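You operate a simulated robot arm through the tools that you are given. There is no shell and no other tool. Be economical: measure what you need, move in short steps, check, and stop when the job is done.

You run a simulated two-armed robot. Do the job below in one go: nothing can be reset, and whatever is moved stays where it is left.

Task
Bring the carrier to stop 1 and brush sealant ahead of the small sink's drain.
Fine: cover the bare strip there; free the carrier lock to slide, lock it before you brush; green brush, then back; caps stay on; the other sink stays bare. Set down upright: green brush. Where these are worked on the way, their far stop is far enough and under half their travel is too little: carrier lock.

Only the result counts: the job must be done as asked and must still hold three seconds after the hand-in. Knocking over, shifting, dropping, spilling or breaking anything else fails it. Lids that push on must go on centred and level and be pressed home; caps that screw on are set level and turned clockwise until they are tight.

Robot
Two 7-joint arms with two-finger parallel grippers on one trunk, on a base that drives. Base frame: it is fixed to the floor where the robot stands at the start and does not move with it; the origin is under the middle of the robot, x ahead of it, y to its left, z up; the surface under the hand at the start is at about z = 820. Lengths are in mm, angles in rad, forces in N, time in s.
The left shoulder is at the start at [37, 173, 1335], the right one opposite. With the tool pointing down near the work surface each hand reaches from about 100 to 600 mm from the robot's upright axis, wherever it stands, measured 20 degrees to its own side. Places, roughly: carrier [400, -1100, 900]; carrier lock [800, -100, 1100]; small upturned sink (25x24x9 cm) [500, -900, 900]. Payload 3.6 kg a hand.
The tool frame of a hand sits at the grasp point between the pads (the TCP): z along the fingers, y along the line on which they close. The tips reach 30 mm beyond it. The gripper opens to 110 mm. The fingers are 20 mm wide and 10 mm thick; the gripper's body (48 by 112 mm) begins 55 mm behind the TCP.
Orientation is that of the tool frame in the base frame, as a unit quaternion [x, y, z, w]. With the fingers straight down and closing along the base's y, the tool's x points along the base's -x, its y along +y and its z along -z.

Tools
- The arms move only by the tool play_rows. It takes "left_deltas", "right_deltas" or both (then of equal length, played together; a hand with none holds still); each is a list of rows, each a list of 7 numbers: the shift along the tool's x, y, z in mm, then the turn, a rotation vector about the tool's x, y, z in rad, then the closure, from 0 (fully open) to 1 (shut). In form: [[dx, dy, dz, ax, ay, az, jaw], ...]. A call has 1 to 20 rows; each row shifts and turns the commanded pose from where the row before left it, along the tool's axes as they then stand. Rows are played at 5 a second. More than 50 mm and 0.15 rad between two rows, or a gripper value outside its range, and nothing of the call is played. A pose out of reach is approached as far as the arm can. The call stops where the force on the tool passes 40 N (or 10 N more than at its start, if that is more) or the arm is blocked; 0.2 s more then pass. The fingers move at their own pace (about 153 mm/s each) and stop on an object; they squeeze with about 41 N. The grip force told is the motor's: it shows also when the fingers shut on nothing. Time passes only in rows, and 0.2 s behind the last, so rows that do not move let the fingers close. It gives the time, the measured TCP pose, the force on the tool (base axes), the opening and the grip force at its end, in the units of the frame above (readings bear some noise), with the torque about the TCP (base axes, N m) and any sound that the robot's microphone picked up, and new pictures: "show" is both (left out), scene, wrist or none (wrist: the cameras of the hands that moved).
- Cameras (640 x 400 px; columns grow to the right, rows downward): "scene" is now at [113, -52.9, 1512.2]; the picture's right is [-0.44, -0.90, 0.00], its down [-0.40, 0.19, -0.90] and it looks along [0.81, -0.39, -0.45] (base axes); focal length 214 px, centre (320, 200). "left" rides on the left gripper at [72, -17, -103] in its tool frame; the picture's right is [0.23, 0.97, 0.00], its down [-0.76, 0.18, -0.62] and it looks along [-0.61, 0.14, 0.78] (tool axes); focal length 222 px, centre (320, 200). "right" rides on the right gripper at [73, 17, -103] in its tool frame; the picture's right is [-0.23, 0.97, 0.00], its down [-0.76, -0.18, -0.62] and it looks along [-0.61, -0.14, 0.78] (tool axes); focal length 222 px, centre (320, 200). There is no depth. A picture from a camera that has moved, and an enlarged one, comes with that camera's place and axes in the base frame and with its lens. The place of the scene camera against the robot may be out by one fixed shift of up to 18 mm in any direction.
- lift_body(by): slides the trunk up (or, below 0, down) by that many mm; the arms and the scene camera ride with it, the base frame stays. It gives what a move gives, with no picture.
- drive_base(legs): drives the robot by 1 to 6 legs, each [ahead, left, turn to the left] in mm, mm and rad, along the robot's own axes; the way and the turn of a leg run together, so that a leg with both is an arc; at most 1500 mm and 3.142 rad a leg. The arms and the cameras ride along, it lands a little off, and it stops where it bumps. It gives what a move gives, and a new picture of the scene camera.
- head_to(pan, tilt): turns the head with the scene camera to pan (to the left, within 1.501 rad either way) and tilt (down, from -0.506 to 1.204), counted from straight ahead of the robot. It gives what a move gives, and a new picture of the scene camera.
- enlarge(camera, box): a new picture of the part [left, top, right, bottom] of that camera's present view, enlarged. It takes no simulated time.
- close_job(): hands the job in; it is judged then, once.

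Go step by step. Nothing tells you exact positions but the pictures and the camera data: compare them with the known pose of the tool, close in by small moves and look again before you grip or let go. The budget is 120 turns and 260 pictures, counting those below and the enlarged ones. Unless the task says otherwise, let go and move clear before handing in, and close with one line.

The tools are called as name(argument=value, ...) on one line, values as JSON. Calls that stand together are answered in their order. play_rows: Moves the arms, as the interface text tells. Its arguments: {"type":"object","properties":{"left_deltas":{"type":"array","items":{"type":"array","items":{"type":"number"}}},"right_deltas":{"type":"array","items":{"type":"array","items":{"type":"number"}}},"show":{"type":"string","enum":["both","scene","wrist","none"]}},"required":[]} The other tools are called the same way: lift_body (by) slides the trunk up or down; drive_base (legs) drives the base; head_to (pan, tilt) turns the head that bears the scene camera; enlarge (camera, box) takes an enlarged picture of a part of a camera's view; close_job () hands the job in.

At the start:

```text
time_s: 0.0
left_eef_pos: [407.0, -63.5, 1419.5]
left_tcp_rot: [0.001, 1.0, 0.0, 0.001]
left_contact_force: [-0.7, 0.3, -0.3]
left_moment: [-0.01, 0.0, 0.01]
left_gripper_width: 110.0
left_finger_force: 0.0
right_eef_pos: [323.1, -382.4, 1342.9]
right_tcp_rot: [-0.001, 1.0, 0.0, 0.0]
right_contact_force: [-0.5, -0.7, -0.8]
right_moment: [0.0, 0.03, 0.02]
right_gripper_width: 110.1
right_finger_force: 0.1
trunk travel left (down, up): [-449.0, 314.0]
robot x, y, heading: [1.0, 5.0, 0.001]
head pan, tilt: [-0.454, 0.461]
```

scene: 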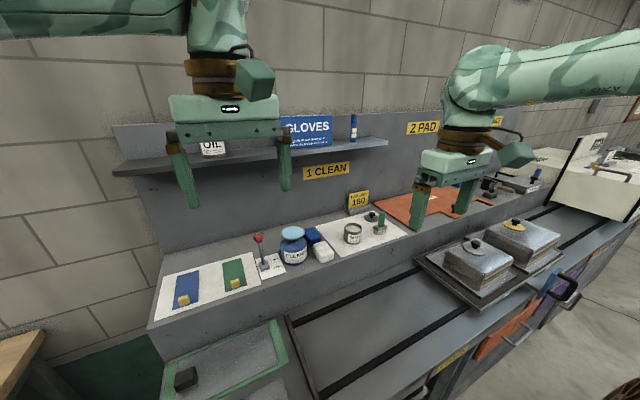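
right: 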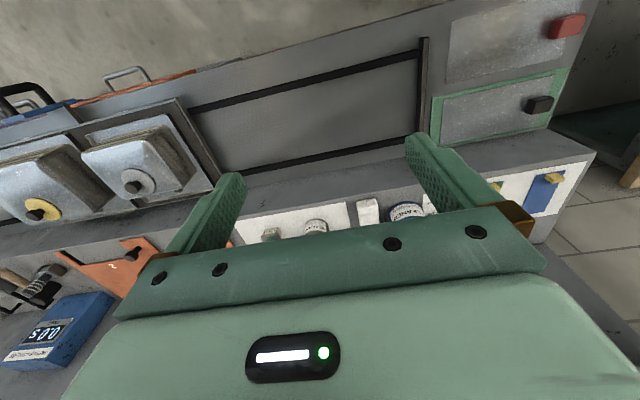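
left: 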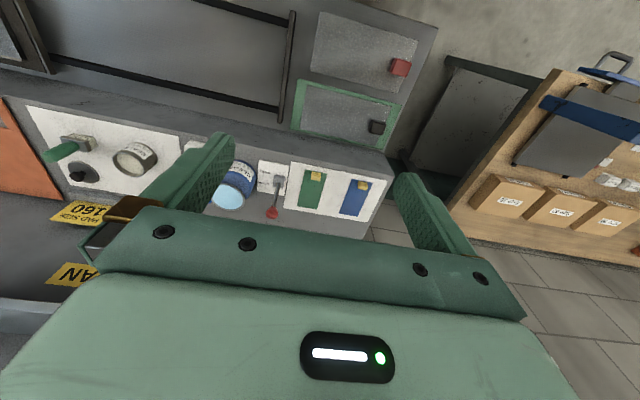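

I see a bench with a carrier on rails holding two upturned sinks, a red-knobbed lever (probably the lock), and sealant and brush on a white mat. I look closer first.

enlarge(camera="scene", box=[140, 180, 420, 355])

enlarge(camera="scene", box=[380, 100, 620, 300])

enlarge(camera="left", box=[0, 80, 400, 240])

```text
2.29 times, centred on (280, 268) of scene
camera zoom: at [113.0, -52.9, 1512.2], right [-0.44, -0.9, 0.0], down [-0.4, 0.19, -0.9], along [0.81, -0.39, -0.45], focal length 490 px, centre (411, 46)
```

zoom: 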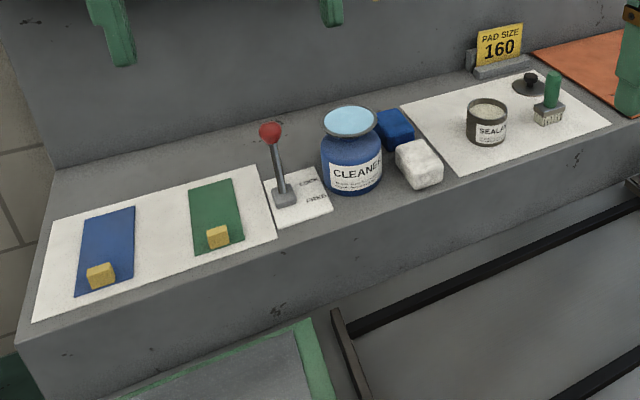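

```text
2.00 times, centred on (500, 200) of scene
camera zoom: at [113.0, -52.9, 1512.2], right [-0.44, -0.9, 0.0], down [-0.4, 0.19, -0.9], along [0.81, -0.39, -0.45], focal length 429 px, centre (-40, 200)
```

zoom: 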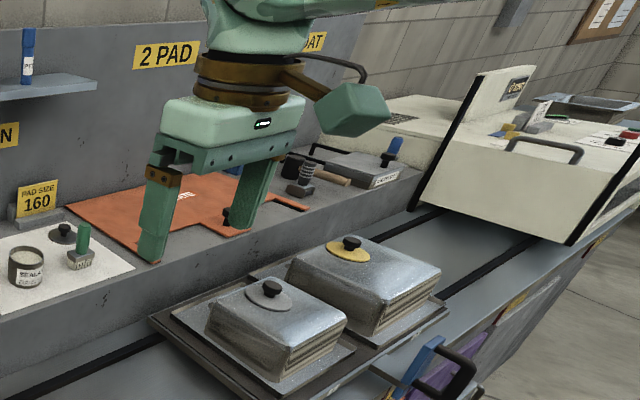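

```text
1.60 times, centred on (200, 160) of left
camera zoom: at [334.8, -80.4, 1523.5], right [-0.23, 0.97, 0.0], down [0.76, 0.18, 0.62], along [0.61, 0.14, -0.78], focal length 355 px, centre (512, 264)
```

zoom: 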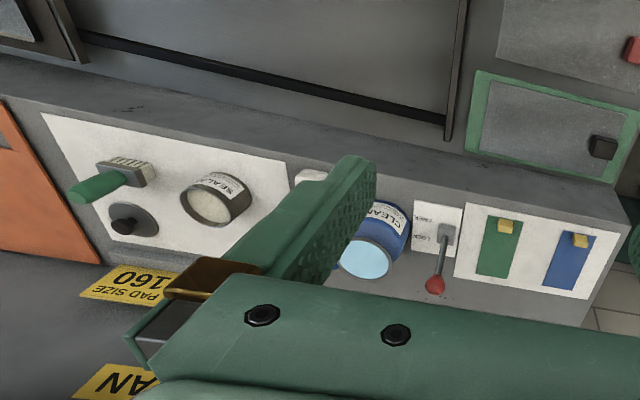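

Let me look around with the head toward the carrier and the rest of the line.

head_to(pan=-0.95, tilt=0.5)

head_to(pan=-0.2, tilt=0.9)

```text
time_s: 0.9
left_eef_pos: [407.7, -63.4, 1419.6]
left_tcp_rot: [0.0, 1.0, 0.0, 0.0]
left_contact_force: [1.1, 0.8, 1.2]
left_moment: [0.01, -0.01, -0.02]
left_gripper_width: 109.9
left_finger_force: 0.0
right_eef_pos: [321.3, -384.5, 1341.2]
right_tcp_rot: [-0.001, 1.0, 0.0, 0.0]
right_contact_force: [0.0, -0.1, 0.1]
right_moment: [0.02, 0.0, 0.01]
right_gripper_width: 110.2
right_finger_force: 0.0
trunk travel left (down, up): [-449.0, 314.0]
robot x, y, heading: [3.2, -1.1, 0.003]
head pan, tilt: [-0.949, 0.499]
camera scene: at [83.6, -86.6, 1508.7], right [-0.81, -0.58, 0.0], down [-0.28, 0.39, -0.88], along [0.51, -0.71, -0.48], focal length 214 px, centre (320, 200)
```

scene: 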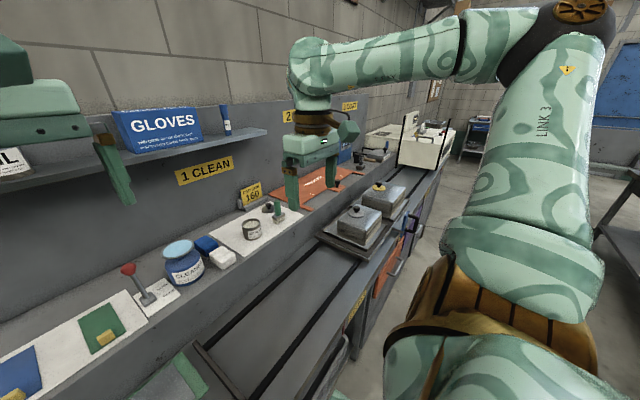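

```text
time_s: 2.0
left_eef_pos: [406.3, -62.9, 1418.5]
left_tcp_rot: [0.0, 1.0, 0.0, 0.001]
left_contact_force: [-0.2, -0.4, -0.8]
left_moment: [0.03, 0.0, -0.01]
left_gripper_width: 109.8
left_finger_force: 0.1
right_eef_pos: [322.8, -383.8, 1340.8]
right_tcp_rot: [-0.001, 1.0, 0.0, 0.001]
right_contact_force: [-0.2, -0.2, 0.4]
right_moment: [0.02, 0.0, -0.02]
right_gripper_width: 110.1
right_finger_force: 0.0
trunk travel left (down, up): [-449.0, 314.0]
robot x, y, heading: [2.6, -2.0, -0.002]
head pan, tilt: [-0.201, 0.901]
camera scene: at [104.5, -27.9, 1474.8], right [-0.2, -0.98, 0.0], down [-0.77, 0.16, -0.62], along [0.61, -0.12, -0.78], focal length 214 px, centre (320, 200)
```

scene: 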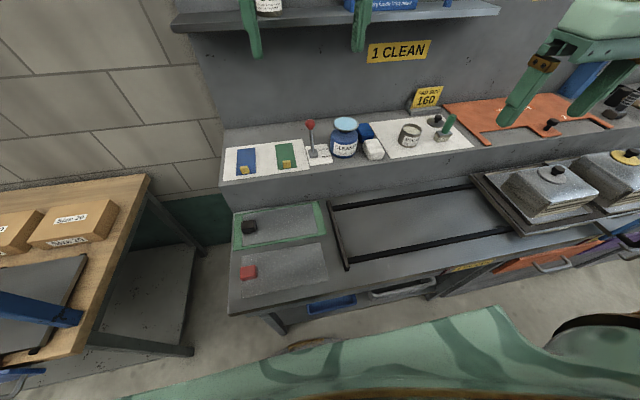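

enlarge(camera="scene", box=[400, 100, 640, 290])

enlarge(camera="scene", box=[215, 100, 415, 225])

enlarge(camera="scene", box=[225, 180, 485, 320])

```text
2.11 times, centred on (520, 195) of scene
camera zoom: at [104.5, -27.9, 1474.8], right [-0.2, -0.98, 0.0], down [-0.77, 0.16, -0.62], along [0.61, -0.12, -0.78], focal length 452 px, centre (-101, 210)
```

zoom: 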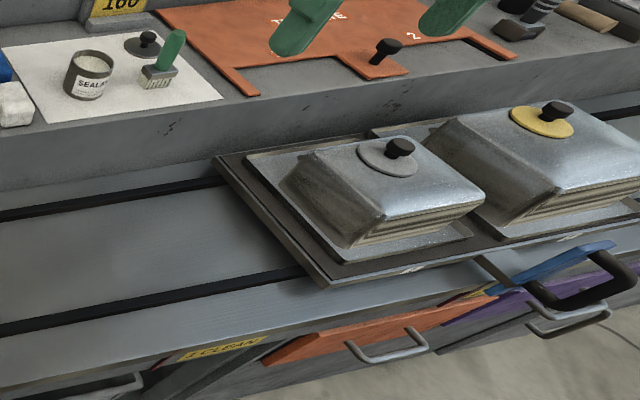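

```text
3.20 times, centred on (315, 162) of scene
camera zoom: at [104.5, -27.9, 1474.8], right [-0.2, -0.98, 0.0], down [-0.77, 0.16, -0.62], along [0.61, -0.12, -0.78], focal length 686 px, centre (336, 320)
```

zoom: 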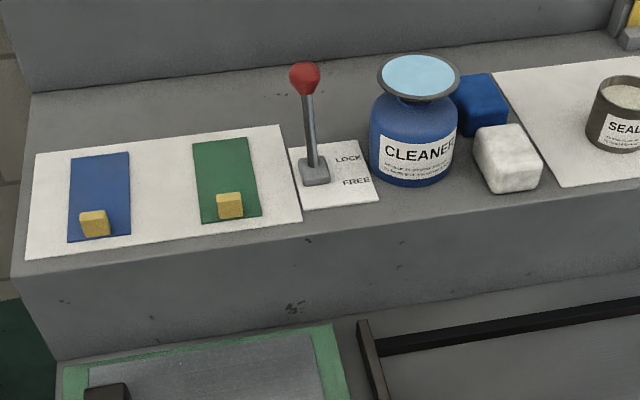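

```text
2.46 times, centred on (355, 250) of scene
camera zoom: at [104.5, -27.9, 1474.8], right [-0.2, -0.98, 0.0], down [-0.77, 0.16, -0.62], along [0.61, -0.12, -0.78], focal length 528 px, centre (234, 77)
```

zoom: 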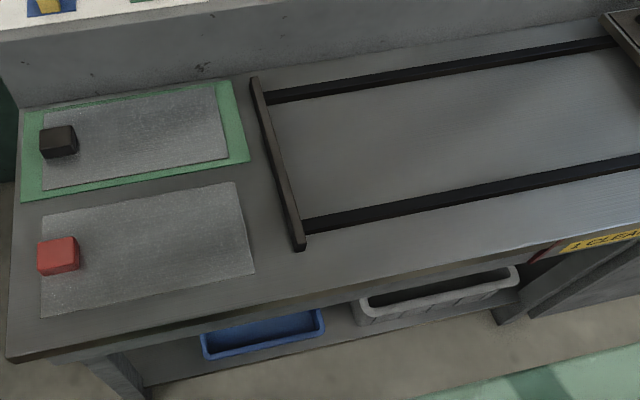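

The lock lever stands at about (787,-125), knob near z 1046, in its LOCK (back) place, and the rails end at a bar near y -150. I check the free space before the robot and the carrier's handle.

head_to(pan=-0.6, tilt=1.2)

head_to(pan=0.6, tilt=1.2)

```text
time_s: 2.9
left_eef_pos: [405.4, -63.5, 1418.7]
left_tcp_rot: [0.0, 1.0, 0.0, 0.0]
left_contact_force: [0.2, 0.0, -0.2]
left_moment: [0.0, 0.01, -0.03]
left_gripper_width: 110.0
left_finger_force: 0.1
right_eef_pos: [323.0, -383.8, 1340.4]
right_tcp_rot: [-0.001, 1.0, 0.0, 0.0]
right_contact_force: [0.2, 0.1, 0.1]
right_moment: [-0.01, 0.01, 0.03]
right_gripper_width: 109.8
right_finger_force: 0.0
trunk travel left (down, up): [-449.0, 314.0]
robot x, y, heading: [0.7, 1.8, 0.002]
head pan, tilt: [-0.6, 1.201]
camera scene: at [76.7, -44.3, 1455.0], right [-0.56, -0.83, 0.0], down [-0.77, 0.53, -0.36], along [0.3, -0.2, -0.93], focal length 214 px, centre (320, 200)
```

scene: 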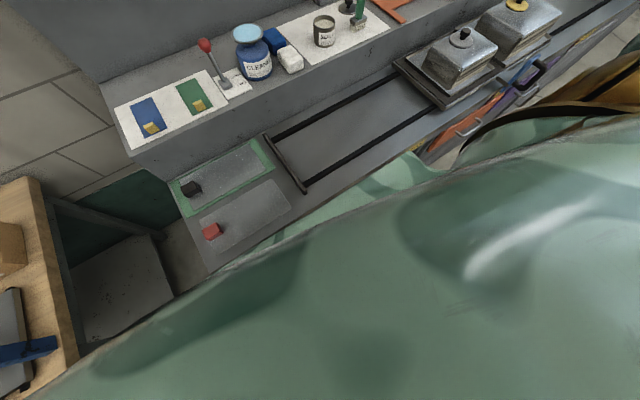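

```text
time_s: 4.3
left_eef_pos: [406.7, -63.7, 1418.6]
left_tcp_rot: [0.0, 1.0, 0.0, 0.0]
left_contact_force: [-0.3, 0.8, 0.0]
left_moment: [0.04, -0.01, 0.0]
left_gripper_width: 110.1
left_finger_force: 0.1
right_eef_pos: [323.1, -383.8, 1341.8]
right_tcp_rot: [-0.001, 1.0, 0.0, 0.0]
right_contact_force: [0.3, 0.1, 0.5]
right_moment: [0.0, -0.02, 0.0]
right_gripper_width: 109.9
right_finger_force: 0.0
trunk travel left (down, up): [-449.0, 314.0]
robot x, y, heading: [-3.2, -2.1, -0.0]
head pan, tilt: [0.6, 1.201]
camera scene: at [76.6, 18.8, 1455.0], right [0.56, -0.83, 0.0], down [-0.77, -0.53, -0.36], along [0.3, 0.2, -0.93], focal length 214 px, centre (320, 200)
```

scene: 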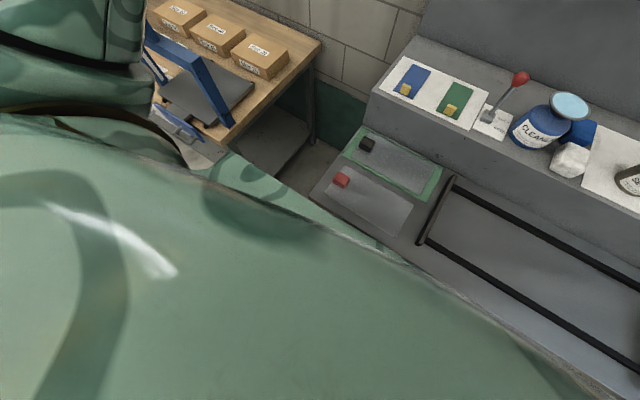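

The bench's front edge is at about x 275, so I will drive only sideways. I move right 250 mm so the left arm faces the lever squarely.

drive_base(legs=[[0, -250, 0]])

head_to(pan=0.0, tilt=0.5)

```text
time_s: 6.1
left_eef_pos: [408.1, -315.1, 1417.8]
left_tcp_rot: [-0.002, 1.0, 0.001, -0.001]
left_contact_force: [0.4, -0.2, 0.2]
left_moment: [0.01, 0.0, -0.02]
left_gripper_width: 110.1
left_finger_force: 0.0
right_eef_pos: [322.9, -635.3, 1342.1]
right_tcp_rot: [-0.003, 1.0, 0.001, 0.001]
right_contact_force: [0.4, 0.0, 0.6]
right_moment: [0.0, 0.0, 0.01]
right_gripper_width: 110.1
right_finger_force: 0.1
trunk travel left (down, up): [-449.0, 314.0]
robot x, y, heading: [3.5, -252.2, -0.003]
head pan, tilt: [0.6, 1.201]
camera scene: at [76.8, -234.1, 1455.0], right [0.57, -0.82, 0.0], down [-0.77, -0.53, -0.36], along [0.3, 0.21, -0.93], focal length 214 px, centre (320, 200)
```

scene: 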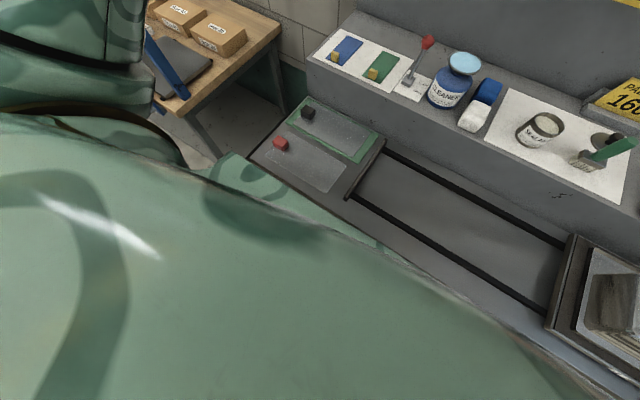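

```text
time_s: 7.2
left_eef_pos: [408.3, -315.7, 1418.0]
left_tcp_rot: [-0.001, 1.0, -0.001, 0.0]
left_contact_force: [0.3, 0.2, -0.2]
left_moment: [0.01, -0.01, 0.0]
left_gripper_width: 110.2
left_finger_force: 0.1
right_eef_pos: [323.6, -634.5, 1342.2]
right_tcp_rot: [-0.003, 1.0, 0.0, 0.0]
right_contact_force: [-0.5, -0.7, -0.4]
right_moment: [-0.02, 0.03, 0.02]
right_gripper_width: 110.0
right_finger_force: 0.1
trunk travel left (down, up): [-449.0, 314.0]
robot x, y, heading: [0.1, -252.6, 0.003]
head pan, tilt: [0.0, 0.499]
camera scene: at [121.7, -265.5, 1508.6], right [0.0, -1.0, 0.0], down [-0.48, 0.0, -0.88], along [0.88, 0.0, -0.48], focal length 214 px, centre (320, 200)
```

scene: 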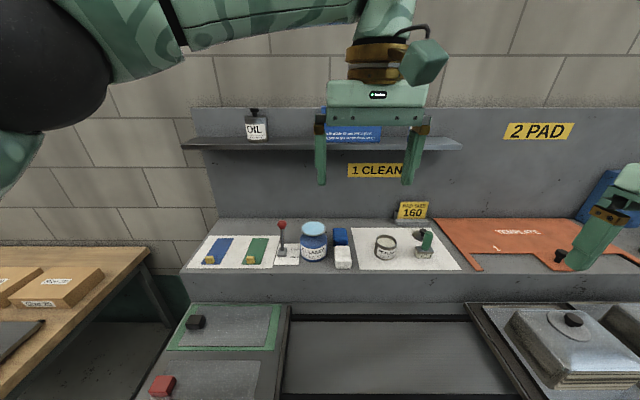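

The lever knob is at about (790,-120,1040), with the wall shelf well above at about z 1290. I bring the left hand in front of it, tilted forward, with the jaw half closed.

play_rows(left_deltas=[[-17, 21.7, 35.3, 0, 0, 0, 0.5], [-17, 21.7, 35.3, 0, 0, 0, 0.5], [-17, 21.7, 35.3, 0, 0, 0, 0.5], [-17, 21.7, 35.3, 0, 0, 0, 0.5], [-17, 21.7, 35.3, 0, 0, 0, 0.5], [-17, 21.7, 35.3, 0, 0, 0, 0.5], [-17, 21.7, 35.3, 0, 0, 0, 0.5], [-17, 21.7, 35.3, 0, 0, 0, 0.5], [-17, 21.7, 35.3, 0, 0, 0, 0.5], [0, 0, 0, 0, -0.145, 0, 0.5], [0, 0, 0, 0, -0.145, 0, 0.5], [0, 0, 0, 0, -0.145, 0, 0.5], [0, 0, 0, 0, -0.145, 0, 0.5], [0, 0, 0, 0, -0.145, 0, 0.5], [0, 0, 0, 0, -0.145, 0, 0.5]])

```text
time_s: 10.4
left_eef_pos: [560.2, -118.8, 1101.2]
left_tcp_rot: [-0.001, 0.907, 0.001, 0.421]
left_contact_force: [0.6, 0.1, -0.9]
left_moment: [0.01, -0.06, 0.06]
left_gripper_width: 54.9
left_finger_force: 0.1
right_eef_pos: [324.0, -637.9, 1341.2]
right_tcp_rot: [-0.003, 1.0, 0.001, 0.0]
right_contact_force: [0.0, -0.1, 0.5]
right_moment: [0.02, 0.01, 0.01]
right_gripper_width: 110.0
right_finger_force: 0.0
trunk travel left (down, up): [-449.0, 314.0]
robot x, y, heading: [0.2, -254.4, 0.003]
head pan, tilt: [0.0, 0.499]
camera scene: at [121.5, -266.5, 1508.7], right [0.0, -1.0, 0.0], down [-0.48, 0.0, -0.88], along [0.88, 0.0, -0.48], focal length 214 px, centre (320, 200)
camera left: at [434.0, -137.7, 1113.7], right [-0.15, 0.97, -0.17], down [0.01, 0.18, 0.98], along [0.99, 0.14, -0.04], focal length 222 px, centre (320, 200)
```

scene: 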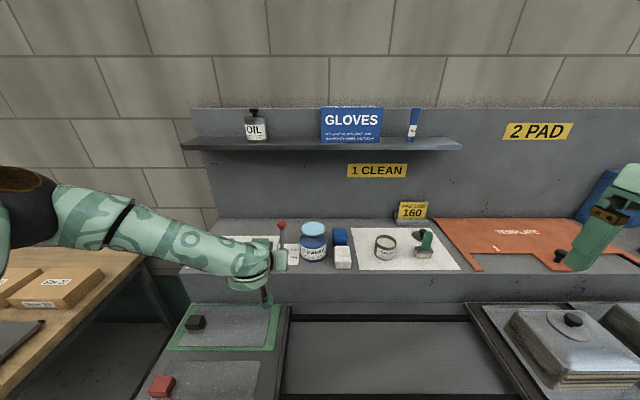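
left: 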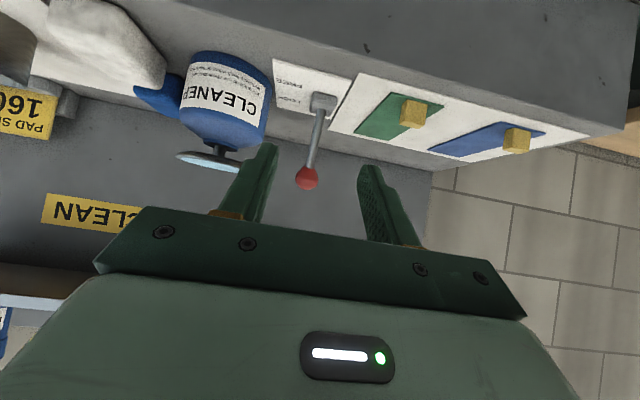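

By triangulating the two wrist views the knob is at about (763,-116,1072), leaning back to LOCK. I approach most of the way and look again.

play_rows(left_deltas=[[-20, 0, 33, 0, 0, 0, 0.5], [-20, 0, 33, 0, 0, 0, 0.5], [-20, 0, 33, 0, 0, 0, 0.5], [-10, 0, 16, 0, 0, 0, 0.5]])

```text
time_s: 11.4
left_eef_pos: [693.4, -120.9, 1079.5]
left_tcp_rot: [-0.002, 0.907, 0.001, 0.421]
left_contact_force: [0.8, -0.2, -0.2]
left_moment: [-0.02, -0.01, -0.01]
left_gripper_width: 55.1
left_finger_force: 0.0
right_eef_pos: [322.8, -635.6, 1341.7]
right_tcp_rot: [-0.002, 1.0, 0.0, 0.0]
right_contact_force: [-0.1, -0.5, -0.3]
right_moment: [0.0, -0.02, 0.02]
right_gripper_width: 110.3
right_finger_force: 0.0
trunk travel left (down, up): [-449.0, 314.0]
robot x, y, heading: [-2.6, -251.5, 0.002]
head pan, tilt: [0.0, 0.499]
camera scene: at [122.1, -265.6, 1508.6], right [0.0, -1.0, 0.0], down [-0.48, 0.0, -0.88], along [0.88, 0.0, -0.48], focal length 214 px, centre (320, 200)
camera left: at [568.2, -137.6, 1091.8], right [-0.15, 0.97, -0.17], down [0.01, 0.18, 0.98], along [0.99, 0.14, -0.04], focal length 222 px, centre (320, 200)
```

scene: 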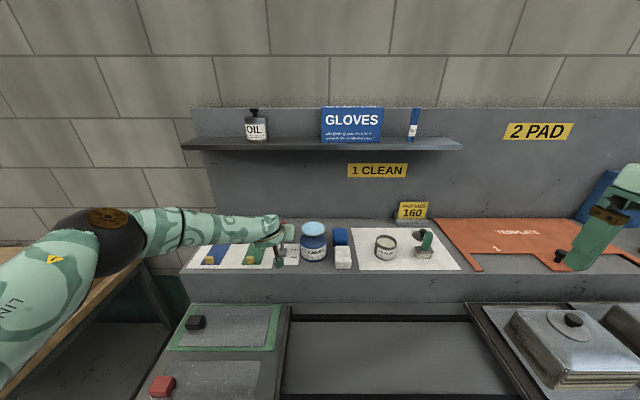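
left: 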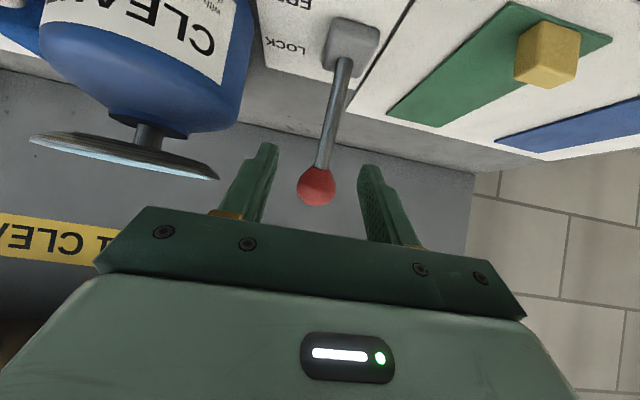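

play_rows(left_deltas=[[-17, 2.5, 27, 0, 0, 0, 0.5], [-17, 2.5, 27, 0, 0, 0, 0.5]], show="wrist")

```text
time_s: 12.0
left_eef_pos: [757.3, -114.5, 1069.7]
left_tcp_rot: [0.0, 0.907, -0.001, 0.421]
left_contact_force: [1.1, -0.1, 0.4]
left_moment: [0.04, 0.01, 0.02]
left_gripper_width: 55.2
left_finger_force: 0.1
right_eef_pos: [324.6, -636.5, 1341.6]
right_tcp_rot: [-0.002, 1.0, 0.0, 0.0]
right_contact_force: [0.4, -0.4, 0.5]
right_moment: [0.03, -0.01, -0.02]
right_gripper_width: 110.2
right_finger_force: 0.0
trunk travel left (down, up): [-449.0, 314.0]
robot x, y, heading: [-3.0, -255.8, 0.006]
head pan, tilt: [0.0, 0.499]
camera left: at [631.7, -132.3, 1082.1], right [-0.15, 0.97, -0.17], down [0.01, 0.18, 0.98], along [0.99, 0.14, -0.04], focal length 222 px, centre (320, 200)
```

left: 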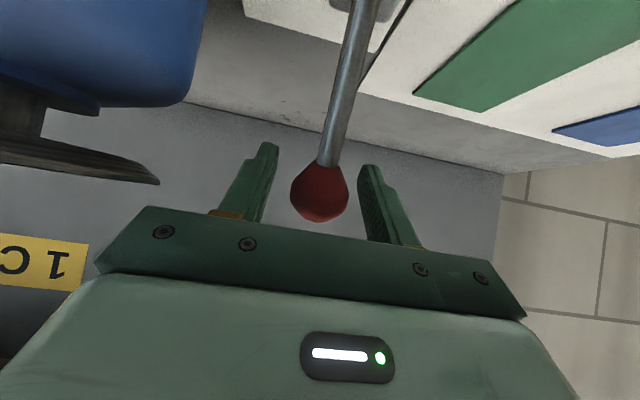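

Knob sits between the fingers; grip and sense.

play_rows(left_deltas=[[0, 0, 0, 0, 0, 0, 1.0], [0, 0, 0, 0, 0, 0, 1.0], [0, 0, 0, 0, 0, 0, 1.0]], show="wrist")

```text
time_s: 12.8
left_eef_pos: [757.0, -114.3, 1070.6]
left_tcp_rot: [-0.001, 0.907, 0.0, 0.421]
left_contact_force: [-1.6, -5.4, -1.2]
left_moment: [-0.06, 0.11, -0.06]
left_gripper_width: 32.5
left_finger_force: 45.3
right_eef_pos: [323.5, -637.8, 1342.1]
right_tcp_rot: [-0.003, 1.0, 0.001, 0.0]
right_contact_force: [-0.1, 0.1, -0.9]
right_moment: [0.05, -0.01, 0.03]
right_gripper_width: 109.8
right_finger_force: 0.1
trunk travel left (down, up): [-449.0, 314.0]
robot x, y, heading: [-2.1, -253.5, -0.002]
head pan, tilt: [0.0, 0.499]
camera left: at [631.2, -131.8, 1082.3], right [-0.15, 0.97, -0.17], down [0.01, 0.18, 0.98], along [0.99, 0.14, -0.04], focal length 222 px, centre (320, 200)
```

left: 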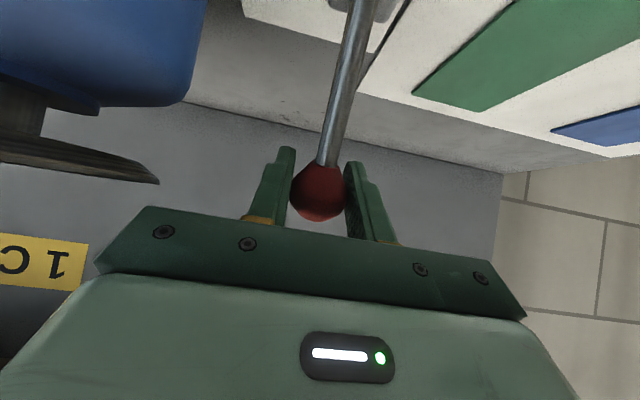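

play_rows(left_deltas=[[4.9, 0, -9, 0, 0, 0, 1], [5.6, 0, -8.5, 0, 0, 0, 1], [6.4, 0, -7.7, 0, 0, 0, 1]], show="wrist")

```text
time_s: 13.6
left_eef_pos: [728.5, -113.8, 1077.0]
left_tcp_rot: [-0.001, 0.906, 0.001, 0.424]
left_contact_force: [18.2, -5.8, 14.1]
left_moment: [-0.07, -1.18, -0.06]
left_gripper_width: 33.3
left_finger_force: 44.9
right_eef_pos: [324.4, -636.9, 1341.9]
right_tcp_rot: [-0.002, 1.0, 0.001, 0.001]
right_contact_force: [-0.2, 0.1, 0.3]
right_moment: [-0.03, -0.02, 0.0]
right_gripper_width: 109.9
right_finger_force: 0.0
trunk travel left (down, up): [-449.0, 314.0]
robot x, y, heading: [0.5, -250.4, 0.001]
head pan, tilt: [0.0, 0.499]
camera left: at [602.7, -131.9, 1088.7], right [-0.15, 0.97, -0.17], down [0.01, 0.18, 0.98], along [0.99, 0.14, -0.04], focal length 222 px, centre (320, 200)
```

left: 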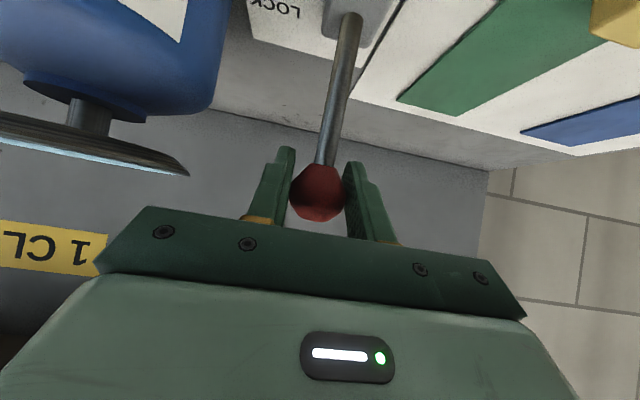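

play_rows(left_deltas=[[5, 0, -9, 0, 0, 0, 1], [6.4, 0, -7.7, 0, 0, 0, 1], [6.4, 0, -7.7, 0, 0, 0, 1]], show="wrist")

```text
time_s: 14.4
left_eef_pos: [697.3, -115.9, 1075.0]
left_tcp_rot: [-0.001, 0.908, 0.001, 0.419]
left_contact_force: [14.0, -6.0, -1.6]
left_moment: [-0.02, -1.24, -0.11]
left_gripper_width: 33.1
left_finger_force: 45.4
right_eef_pos: [325.4, -636.6, 1341.4]
right_tcp_rot: [-0.002, 1.0, 0.001, 0.0]
right_contact_force: [-0.9, -0.1, -0.3]
right_moment: [0.0, 0.06, -0.03]
right_gripper_width: 110.3
right_finger_force: 0.1
trunk travel left (down, up): [-449.0, 314.0]
robot x, y, heading: [1.7, -253.0, 0.002]
head pan, tilt: [0.0, 0.499]
camera left: at [570.7, -131.9, 1088.3], right [-0.15, 0.97, -0.17], down [0.02, 0.18, 0.98], along [0.99, 0.14, -0.05], focal length 222 px, centre (320, 200)
```

left: 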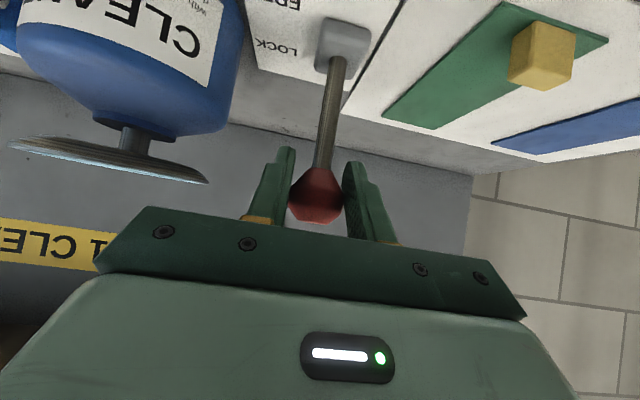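

Force stays about 14 N and the lever is still moving; I carry on toward the far stop.

play_rows(left_deltas=[[7.2, 0, -7, 0, 0, 0, 1], [8, 0, -6.4, 0, 0, 0, 1], [8, 0, -6, 0, 0, 0, 1], [8.5, 0, -5.5, 0, 0, 0, 1]], show="wrist")

```text
time_s: 15.4
left_eef_pos: [659.3, -115.2, 1067.7]
left_tcp_rot: [-0.002, 0.907, 0.001, 0.421]
left_contact_force: [19.9, -4.6, -7.5]
left_moment: [0.05, -0.09, -0.2]
left_gripper_width: 32.3
left_finger_force: 45.1
right_eef_pos: [327.4, -635.3, 1341.3]
right_tcp_rot: [-0.003, 1.0, 0.001, -0.001]
right_contact_force: [-0.4, 0.3, 0.2]
right_moment: [-0.01, -0.03, 0.01]
right_gripper_width: 109.9
right_finger_force: 0.0
trunk travel left (down, up): [-449.0, 314.0]
robot x, y, heading: [-1.2, -250.8, 0.002]
head pan, tilt: [0.0, 0.499]
camera left: at [533.6, -132.0, 1080.0], right [-0.15, 0.97, -0.17], down [0.02, 0.18, 0.98], along [0.99, 0.14, -0.04], focal length 222 px, centre (320, 200)
```

left: 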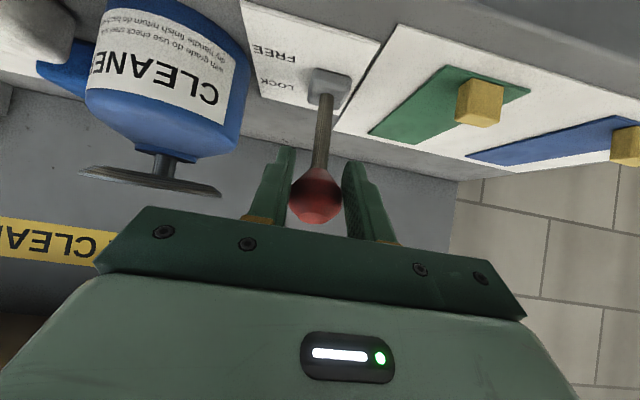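

play_rows(left_deltas=[[8.8, 0, -4.5, 0, 0, 0, 1], [9, 0, -4, 0, 0, 0, 1], [9, 0, -3.5, 0, 0, 0, 1]], show="both")

```text
time_s: 16.2
left_eef_pos: [630.2, -113.8, 1055.3]
left_tcp_rot: [-0.001, 0.908, 0.0, 0.42]
left_contact_force: [-0.6, 0.0, 0.2]
left_moment: [0.0, -0.03, 0.02]
left_gripper_width: 0.0
left_finger_force: 37.7
right_eef_pos: [324.9, -634.6, 1342.2]
right_tcp_rot: [-0.002, 1.0, 0.0, 0.0]
right_contact_force: [0.8, -0.7, 0.4]
right_moment: [-0.03, -0.04, 0.0]
right_gripper_width: 109.9
right_finger_force: 0.0
trunk travel left (down, up): [-449.0, 314.0]
robot x, y, heading: [0.3, -249.7, 0.009]
head pan, tilt: [0.0, 0.499]
camera scene: at [123.2, -265.6, 1508.5], right [0.0, -1.0, 0.0], down [-0.48, 0.0, -0.88], along [0.88, 0.0, -0.48], focal length 214 px, centre (320, 200)
camera left: at [505.1, -132.4, 1068.3], right [-0.15, 0.97, -0.17], down [0.02, 0.18, 0.98], along [0.99, 0.15, -0.04], focal length 222 px, centre (320, 200)
```

scene: 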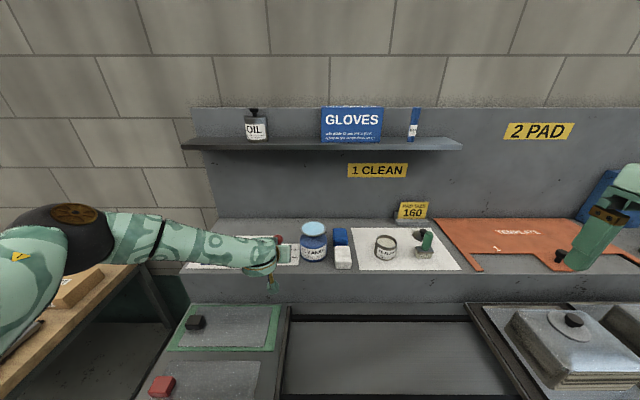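
left: 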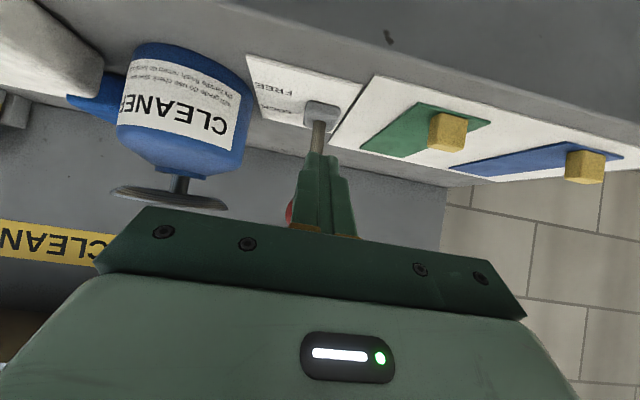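

The fingers slipped off at what seems to be the lever's far stop. I back off and look at the lever.

play_rows(left_deltas=[[0, 0, -45, 0, 0, 0, 1], [0, 0, -45, 0, 0, 0, 1], [0, 0, -30, 0, 0, 0, 0.5]], show="both")

enlarge(camera="left", box=[200, 40, 400, 190])

enlarge(camera="scene", box=[240, 200, 340, 290])

```text
time_s: 17.0
left_eef_pos: [537.9, -115.1, 1132.4]
left_tcp_rot: [-0.001, 0.907, 0.0, 0.422]
left_contact_force: [0.1, 0.1, 0.5]
left_moment: [-0.04, 0.0, -0.04]
left_gripper_width: 54.7
left_finger_force: 0.0
right_eef_pos: [322.2, -635.2, 1343.4]
right_tcp_rot: [-0.004, 1.0, 0.0, 0.001]
right_contact_force: [0.1, 0.7, -0.1]
right_moment: [-0.01, 0.0, 0.0]
right_gripper_width: 110.1
right_finger_force: 0.1
trunk travel left (down, up): [-449.0, 314.0]
robot x, y, heading: [0.1, -250.7, 0.004]
head pan, tilt: [0.0, 0.499]
camera scene: at [121.1, -265.4, 1508.7], right [0.0, -1.0, 0.0], down [-0.48, 0.0, -0.88], along [0.88, 0.0, -0.48], focal length 214 px, centre (320, 200)
camera left: at [412.2, -133.0, 1145.1], right [-0.15, 0.97, -0.17], down [0.01, 0.18, 0.98], along [0.99, 0.14, -0.04], focal length 222 px, centre (320, 200)
```

scene: 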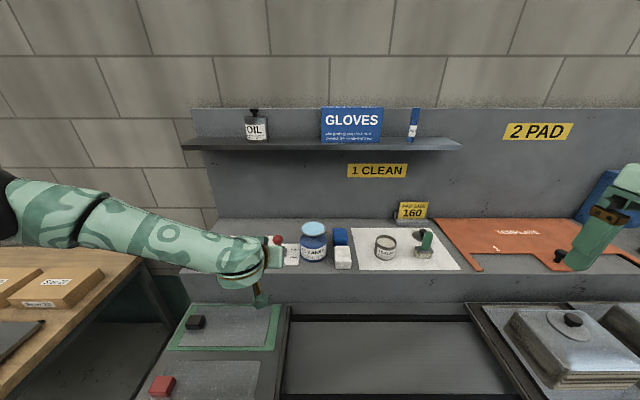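
left: 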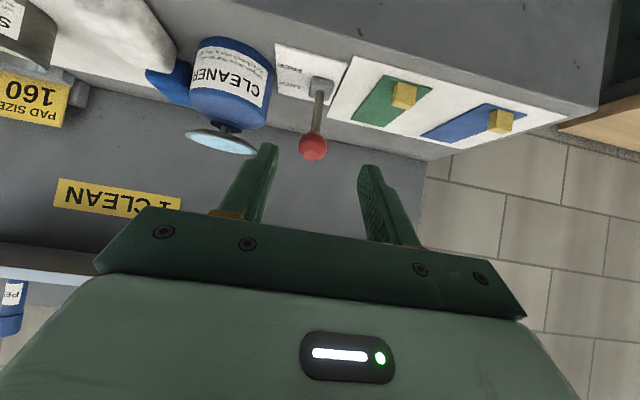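

```text
2.67 times, centred on (300, 115) of left
camera zoom: at [412.2, -133.0, 1145.1], right [-0.15, 0.97, -0.17], down [0.01, 0.18, 0.98], along [0.99, 0.14, -0.04], focal length 592 px, centre (373, 427)
```

zoom: 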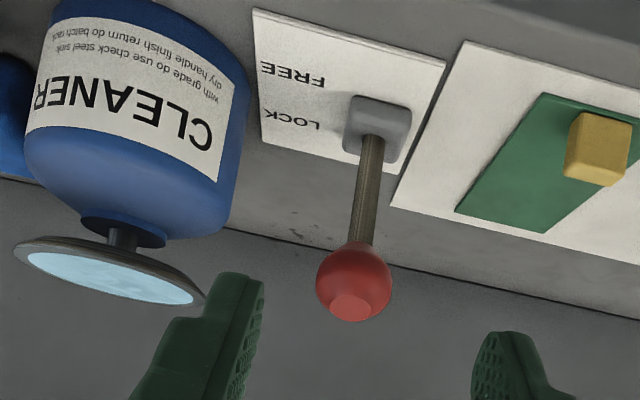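

```text
4.44 times, centred on (290, 245) of scene
camera zoom: at [121.1, -265.4, 1508.7], right [0.0, -1.0, 0.0], down [-0.48, 0.0, -0.88], along [0.88, 0.0, -0.48], focal length 953 px, centre (453, 0)
```

zoom: 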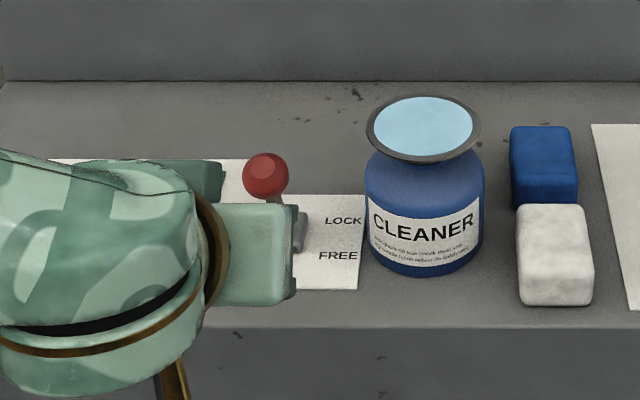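

The knob moved from about x 757 to 679, symmetric around its pivot, so it should be FREE. I raise the left hand and drive right to look at the carrier.

play_rows(left_deltas=[[-15, 0, -47, 0, 0, 0, 0.5], [-15, 0, -47, 0, 0, 0, 0.5], [-38, 0, -32, 0, 0, 0, 0.5], [-38, 0, -32, 0, 0, 0, 0.5]], show="none")

drive_base(legs=[[0, -550, 0]])

head_to(pan=0.0, tilt=0.9)

```text
time_s: 18.0
left_eef_pos: [483.7, -113.4, 1317.2]
left_tcp_rot: [-0.002, 0.907, 0.001, 0.422]
left_contact_force: [-0.4, -0.7, 0.0]
left_moment: [-0.03, 0.01, 0.05]
left_gripper_width: 54.8
left_finger_force: 0.1
right_eef_pos: [321.9, -636.4, 1342.1]
right_tcp_rot: [-0.003, 1.0, 0.0, 0.001]
right_contact_force: [-0.3, -0.2, -0.7]
right_moment: [-0.01, 0.0, 0.02]
right_gripper_width: 110.0
right_finger_force: 0.1
trunk travel left (down, up): [-449.0, 314.0]
robot x, y, heading: [-2.4, -250.4, 0.003]
head pan, tilt: [0.0, 0.499]
```

```text
time_s: 21.2
left_eef_pos: [486.2, -670.7, 1315.6]
left_tcp_rot: [0.0, 0.907, 0.0, 0.421]
left_contact_force: [-0.6, -0.1, -0.1]
left_moment: [0.0, 0.02, -0.02]
left_gripper_width: 55.3
left_finger_force: 0.0
right_eef_pos: [321.1, -1191.4, 1342.0]
right_tcp_rot: [-0.001, 1.0, 0.0, 0.0]
right_contact_force: [0.2, -0.3, 0.3]
right_moment: [-0.01, 0.01, 0.01]
right_gripper_width: 110.4
right_finger_force: 0.1
trunk travel left (down, up): [-449.0, 314.0]
robot x, y, heading: [0.9, -808.1, -0.0]
head pan, tilt: [0.0, 0.499]
camera scene: at [121.9, -821.2, 1508.7], right [0.0, -1.0, 0.0], down [-0.48, 0.0, -0.88], along [0.88, 0.0, -0.48], focal length 214 px, centre (320, 200)
```

scene: 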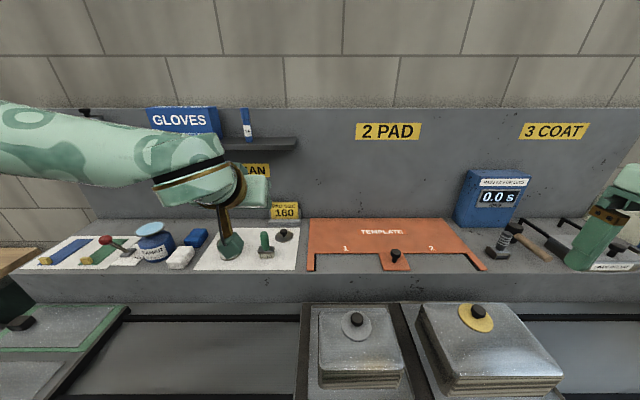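

```text
time_s: 22.1
left_eef_pos: [486.3, -671.0, 1315.9]
left_tcp_rot: [0.0, 0.907, 0.0, 0.421]
left_contact_force: [0.4, 0.5, 0.3]
left_moment: [0.05, 0.03, -0.03]
left_gripper_width: 54.8
left_finger_force: 0.0
right_eef_pos: [322.4, -1192.3, 1341.7]
right_tcp_rot: [-0.001, 1.0, 0.0, 0.0]
right_contact_force: [0.4, 0.3, 0.7]
right_moment: [-0.02, 0.03, 0.01]
right_gripper_width: 110.2
right_finger_force: 0.0
trunk travel left (down, up): [-449.0, 314.0]
robot x, y, heading: [0.3, -808.8, -0.004]
head pan, tilt: [0.0, 0.901]
camera scene: at [106.4, -820.6, 1474.9], right [0.0, -1.0, 0.0], down [-0.78, 0.0, -0.62], along [0.62, 0.0, -0.78], focal length 214 px, centre (320, 200)
```

scene: 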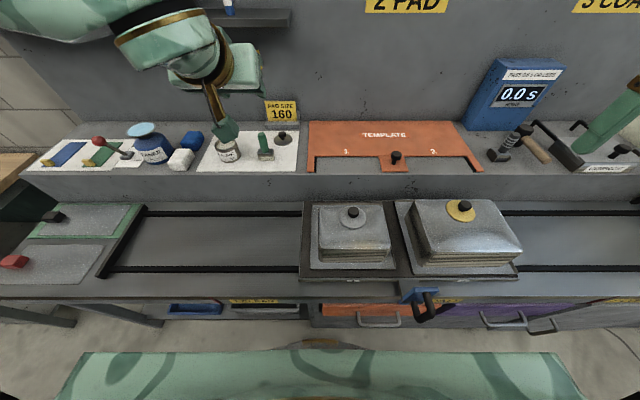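

enlarge(camera="scene", box=[290, 180, 450, 290])

enlarge(camera="scene", box=[350, 240, 550, 360])

enlarge(camera="scene", box=[190, 100, 320, 190])

```text
3.64 times, centred on (370, 235) of scene
camera zoom: at [106.4, -820.6, 1474.9], right [0.0, -1.0, 0.0], down [-0.78, 0.0, -0.62], along [0.62, 0.0, -0.78], focal length 780 px, centre (138, 73)
```

zoom: 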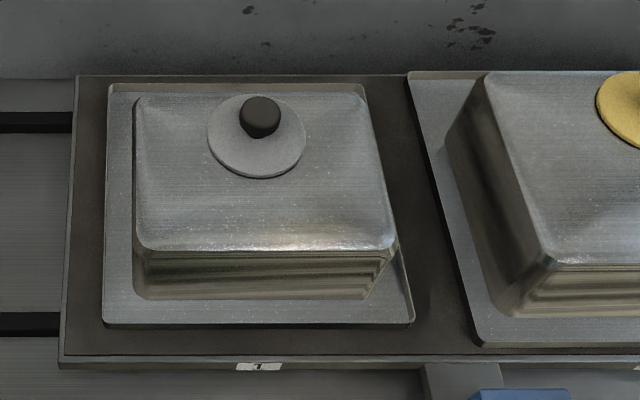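

```text
3.20 times, centred on (450, 300) of scene
camera zoom: at [106.4, -820.6, 1474.9], right [0.0, -1.0, 0.0], down [-0.78, 0.0, -0.62], along [0.62, 0.0, -0.78], focal length 686 px, centre (-96, -120)
```

zoom: 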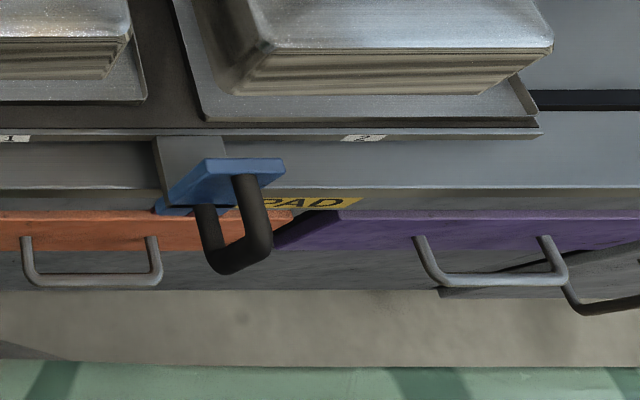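

```text
4.44 times, centred on (255, 145) of scene
camera zoom: at [106.4, -820.6, 1474.9], right [0.0, -1.0, 0.0], down [-0.78, 0.0, -0.62], along [0.62, 0.0, -0.78], focal length 953 px, centre (609, 444)
```

zoom: 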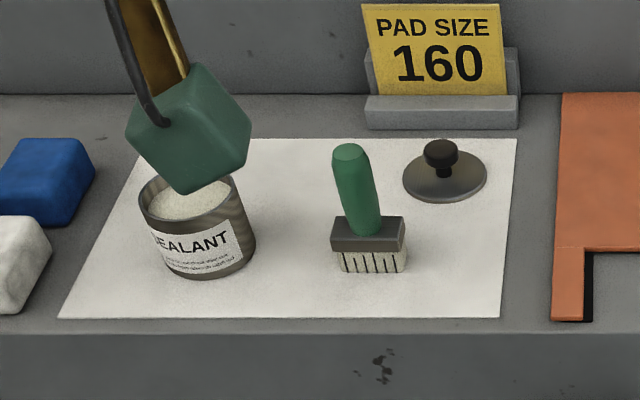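

The carrier stands at "2 PAD" (centre about y -1100), with a black U handle on its front; the rails' end bar near y -160 would put its centre at "1 CLEAN". I bring the right wrist camera over the small sink to find the bare strip.

play_rows(right_deltas=[[0, 37, 18, 0, 0, 0, 0], [0, 37, 18, 0, 0, 0, 0], [0, 37, 18, 0, 0, 0, 0], [0, 37, 18, 0, 0, 0, 0], [0, 37, 18, 0, 0, 0, 0], [0, 37, 18, 0, 0, 0, 0], [0, 37, 18, 0, 0, 0, 0]], show="wrist")

enlarge(camera="right", box=[200, 0, 440, 180])

```text
time_s: 23.7
left_eef_pos: [487.9, -671.3, 1315.3]
left_tcp_rot: [0.0, 0.907, 0.0, 0.42]
left_contact_force: [-0.1, 0.5, 0.4]
left_moment: [0.01, 0.04, -0.03]
left_gripper_width: 55.0
left_finger_force: 0.1
right_eef_pos: [323.9, -931.9, 1213.6]
right_tcp_rot: [0.0, 1.0, 0.0, 0.001]
right_contact_force: [-0.3, 1.0, -0.5]
right_moment: [-0.02, 0.0, 0.03]
right_gripper_width: 109.7
right_finger_force: 0.1
trunk travel left (down, up): [-449.0, 314.0]
robot x, y, heading: [2.4, -808.9, 0.0]
head pan, tilt: [0.0, 0.901]
camera right: at [251.3, -915.8, 1317.9], right [0.23, 0.97, 0.0], down [0.76, -0.18, 0.62], along [0.61, -0.14, -0.78], focal length 222 px, centre (320, 200)
```

right: 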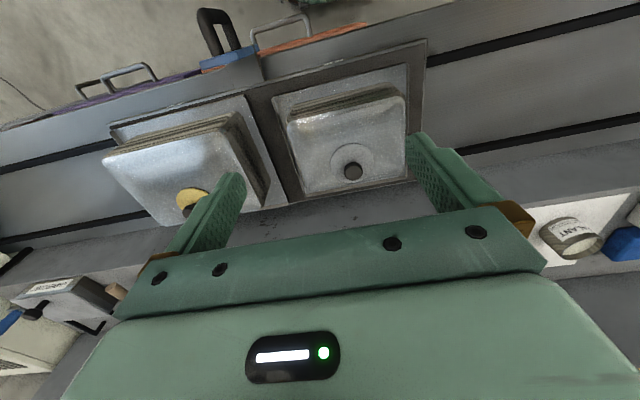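

```text
2.22 times, centred on (320, 90) of right
camera zoom: at [251.3, -915.8, 1317.9], right [0.23, 0.97, 0.0], down [0.76, -0.18, 0.62], along [0.61, -0.14, -0.78], focal length 494 px, centre (320, 444)
```

zoom: 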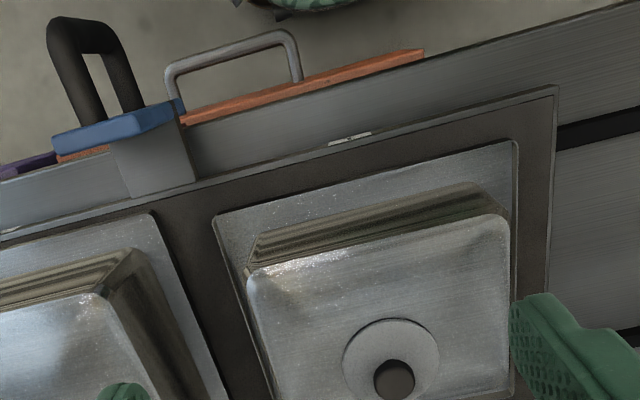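

The top is bare metal, with the only free strip being the front side of the drain (the drain nearly touches the back edge). Now I drive a bit right and look closely at the carrier handle.

drive_base(legs=[[0, -140, 0]])

enlarge(camera="scene", box=[320, 260, 440, 340])

enlarge(camera="right", box=[220, 0, 360, 90])

```text
time_s: 25.0
left_eef_pos: [486.5, -815.4, 1316.7]
left_tcp_rot: [0.001, 0.907, 0.0, 0.42]
left_contact_force: [-0.3, 0.1, -0.6]
left_moment: [0.02, -0.04, 0.04]
left_gripper_width: 55.0
left_finger_force: 0.0
right_eef_pos: [321.5, -1077.3, 1215.5]
right_tcp_rot: [0.0, 1.0, -0.001, 0.0]
right_contact_force: [0.9, 0.0, -0.7]
right_moment: [0.01, -0.01, 0.0]
right_gripper_width: 109.9
right_finger_force: 0.0
trunk travel left (down, up): [-449.0, 314.0]
robot x, y, heading: [-1.6, -949.5, -0.002]
head pan, tilt: [0.0, 0.901]
camera scene: at [106.2, -965.1, 1474.8], right [0.0, -1.0, 0.0], down [-0.78, 0.0, -0.62], along [0.62, 0.0, -0.78], focal length 214 px, centre (320, 200)
```

scene: 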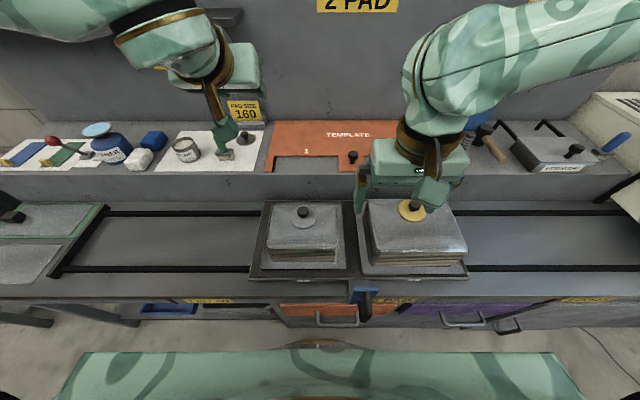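

```text
5.00 times, centred on (380, 300) of scene
camera zoom: at [106.2, -965.1, 1474.8], right [0.0, -1.0, 0.0], down [-0.78, 0.0, -0.62], along [0.62, 0.0, -0.78], focal length 1072 px, centre (20, -300)
```

zoom: 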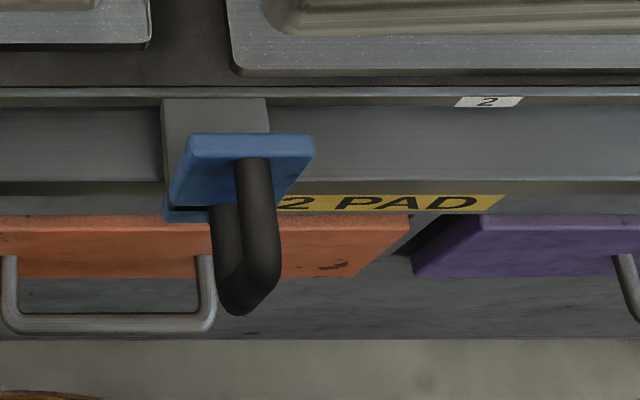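

```text
4.44 times, centred on (290, 45) of right
camera zoom: at [248.9, -1060.6, 1318.3], right [0.23, 0.97, 0.0], down [0.76, -0.18, 0.62], along [0.61, -0.14, -0.78], focal length 987 px, centre (453, 889)
```

zoom: 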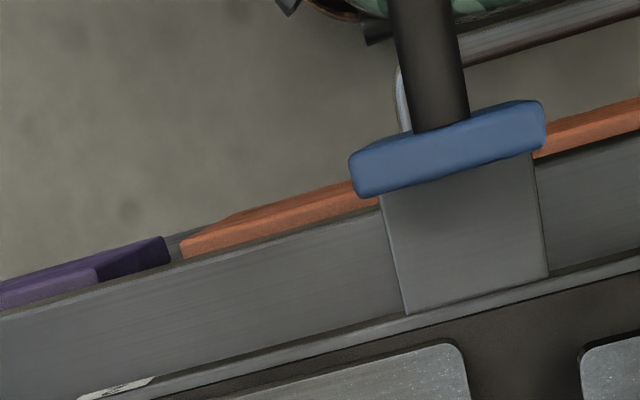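

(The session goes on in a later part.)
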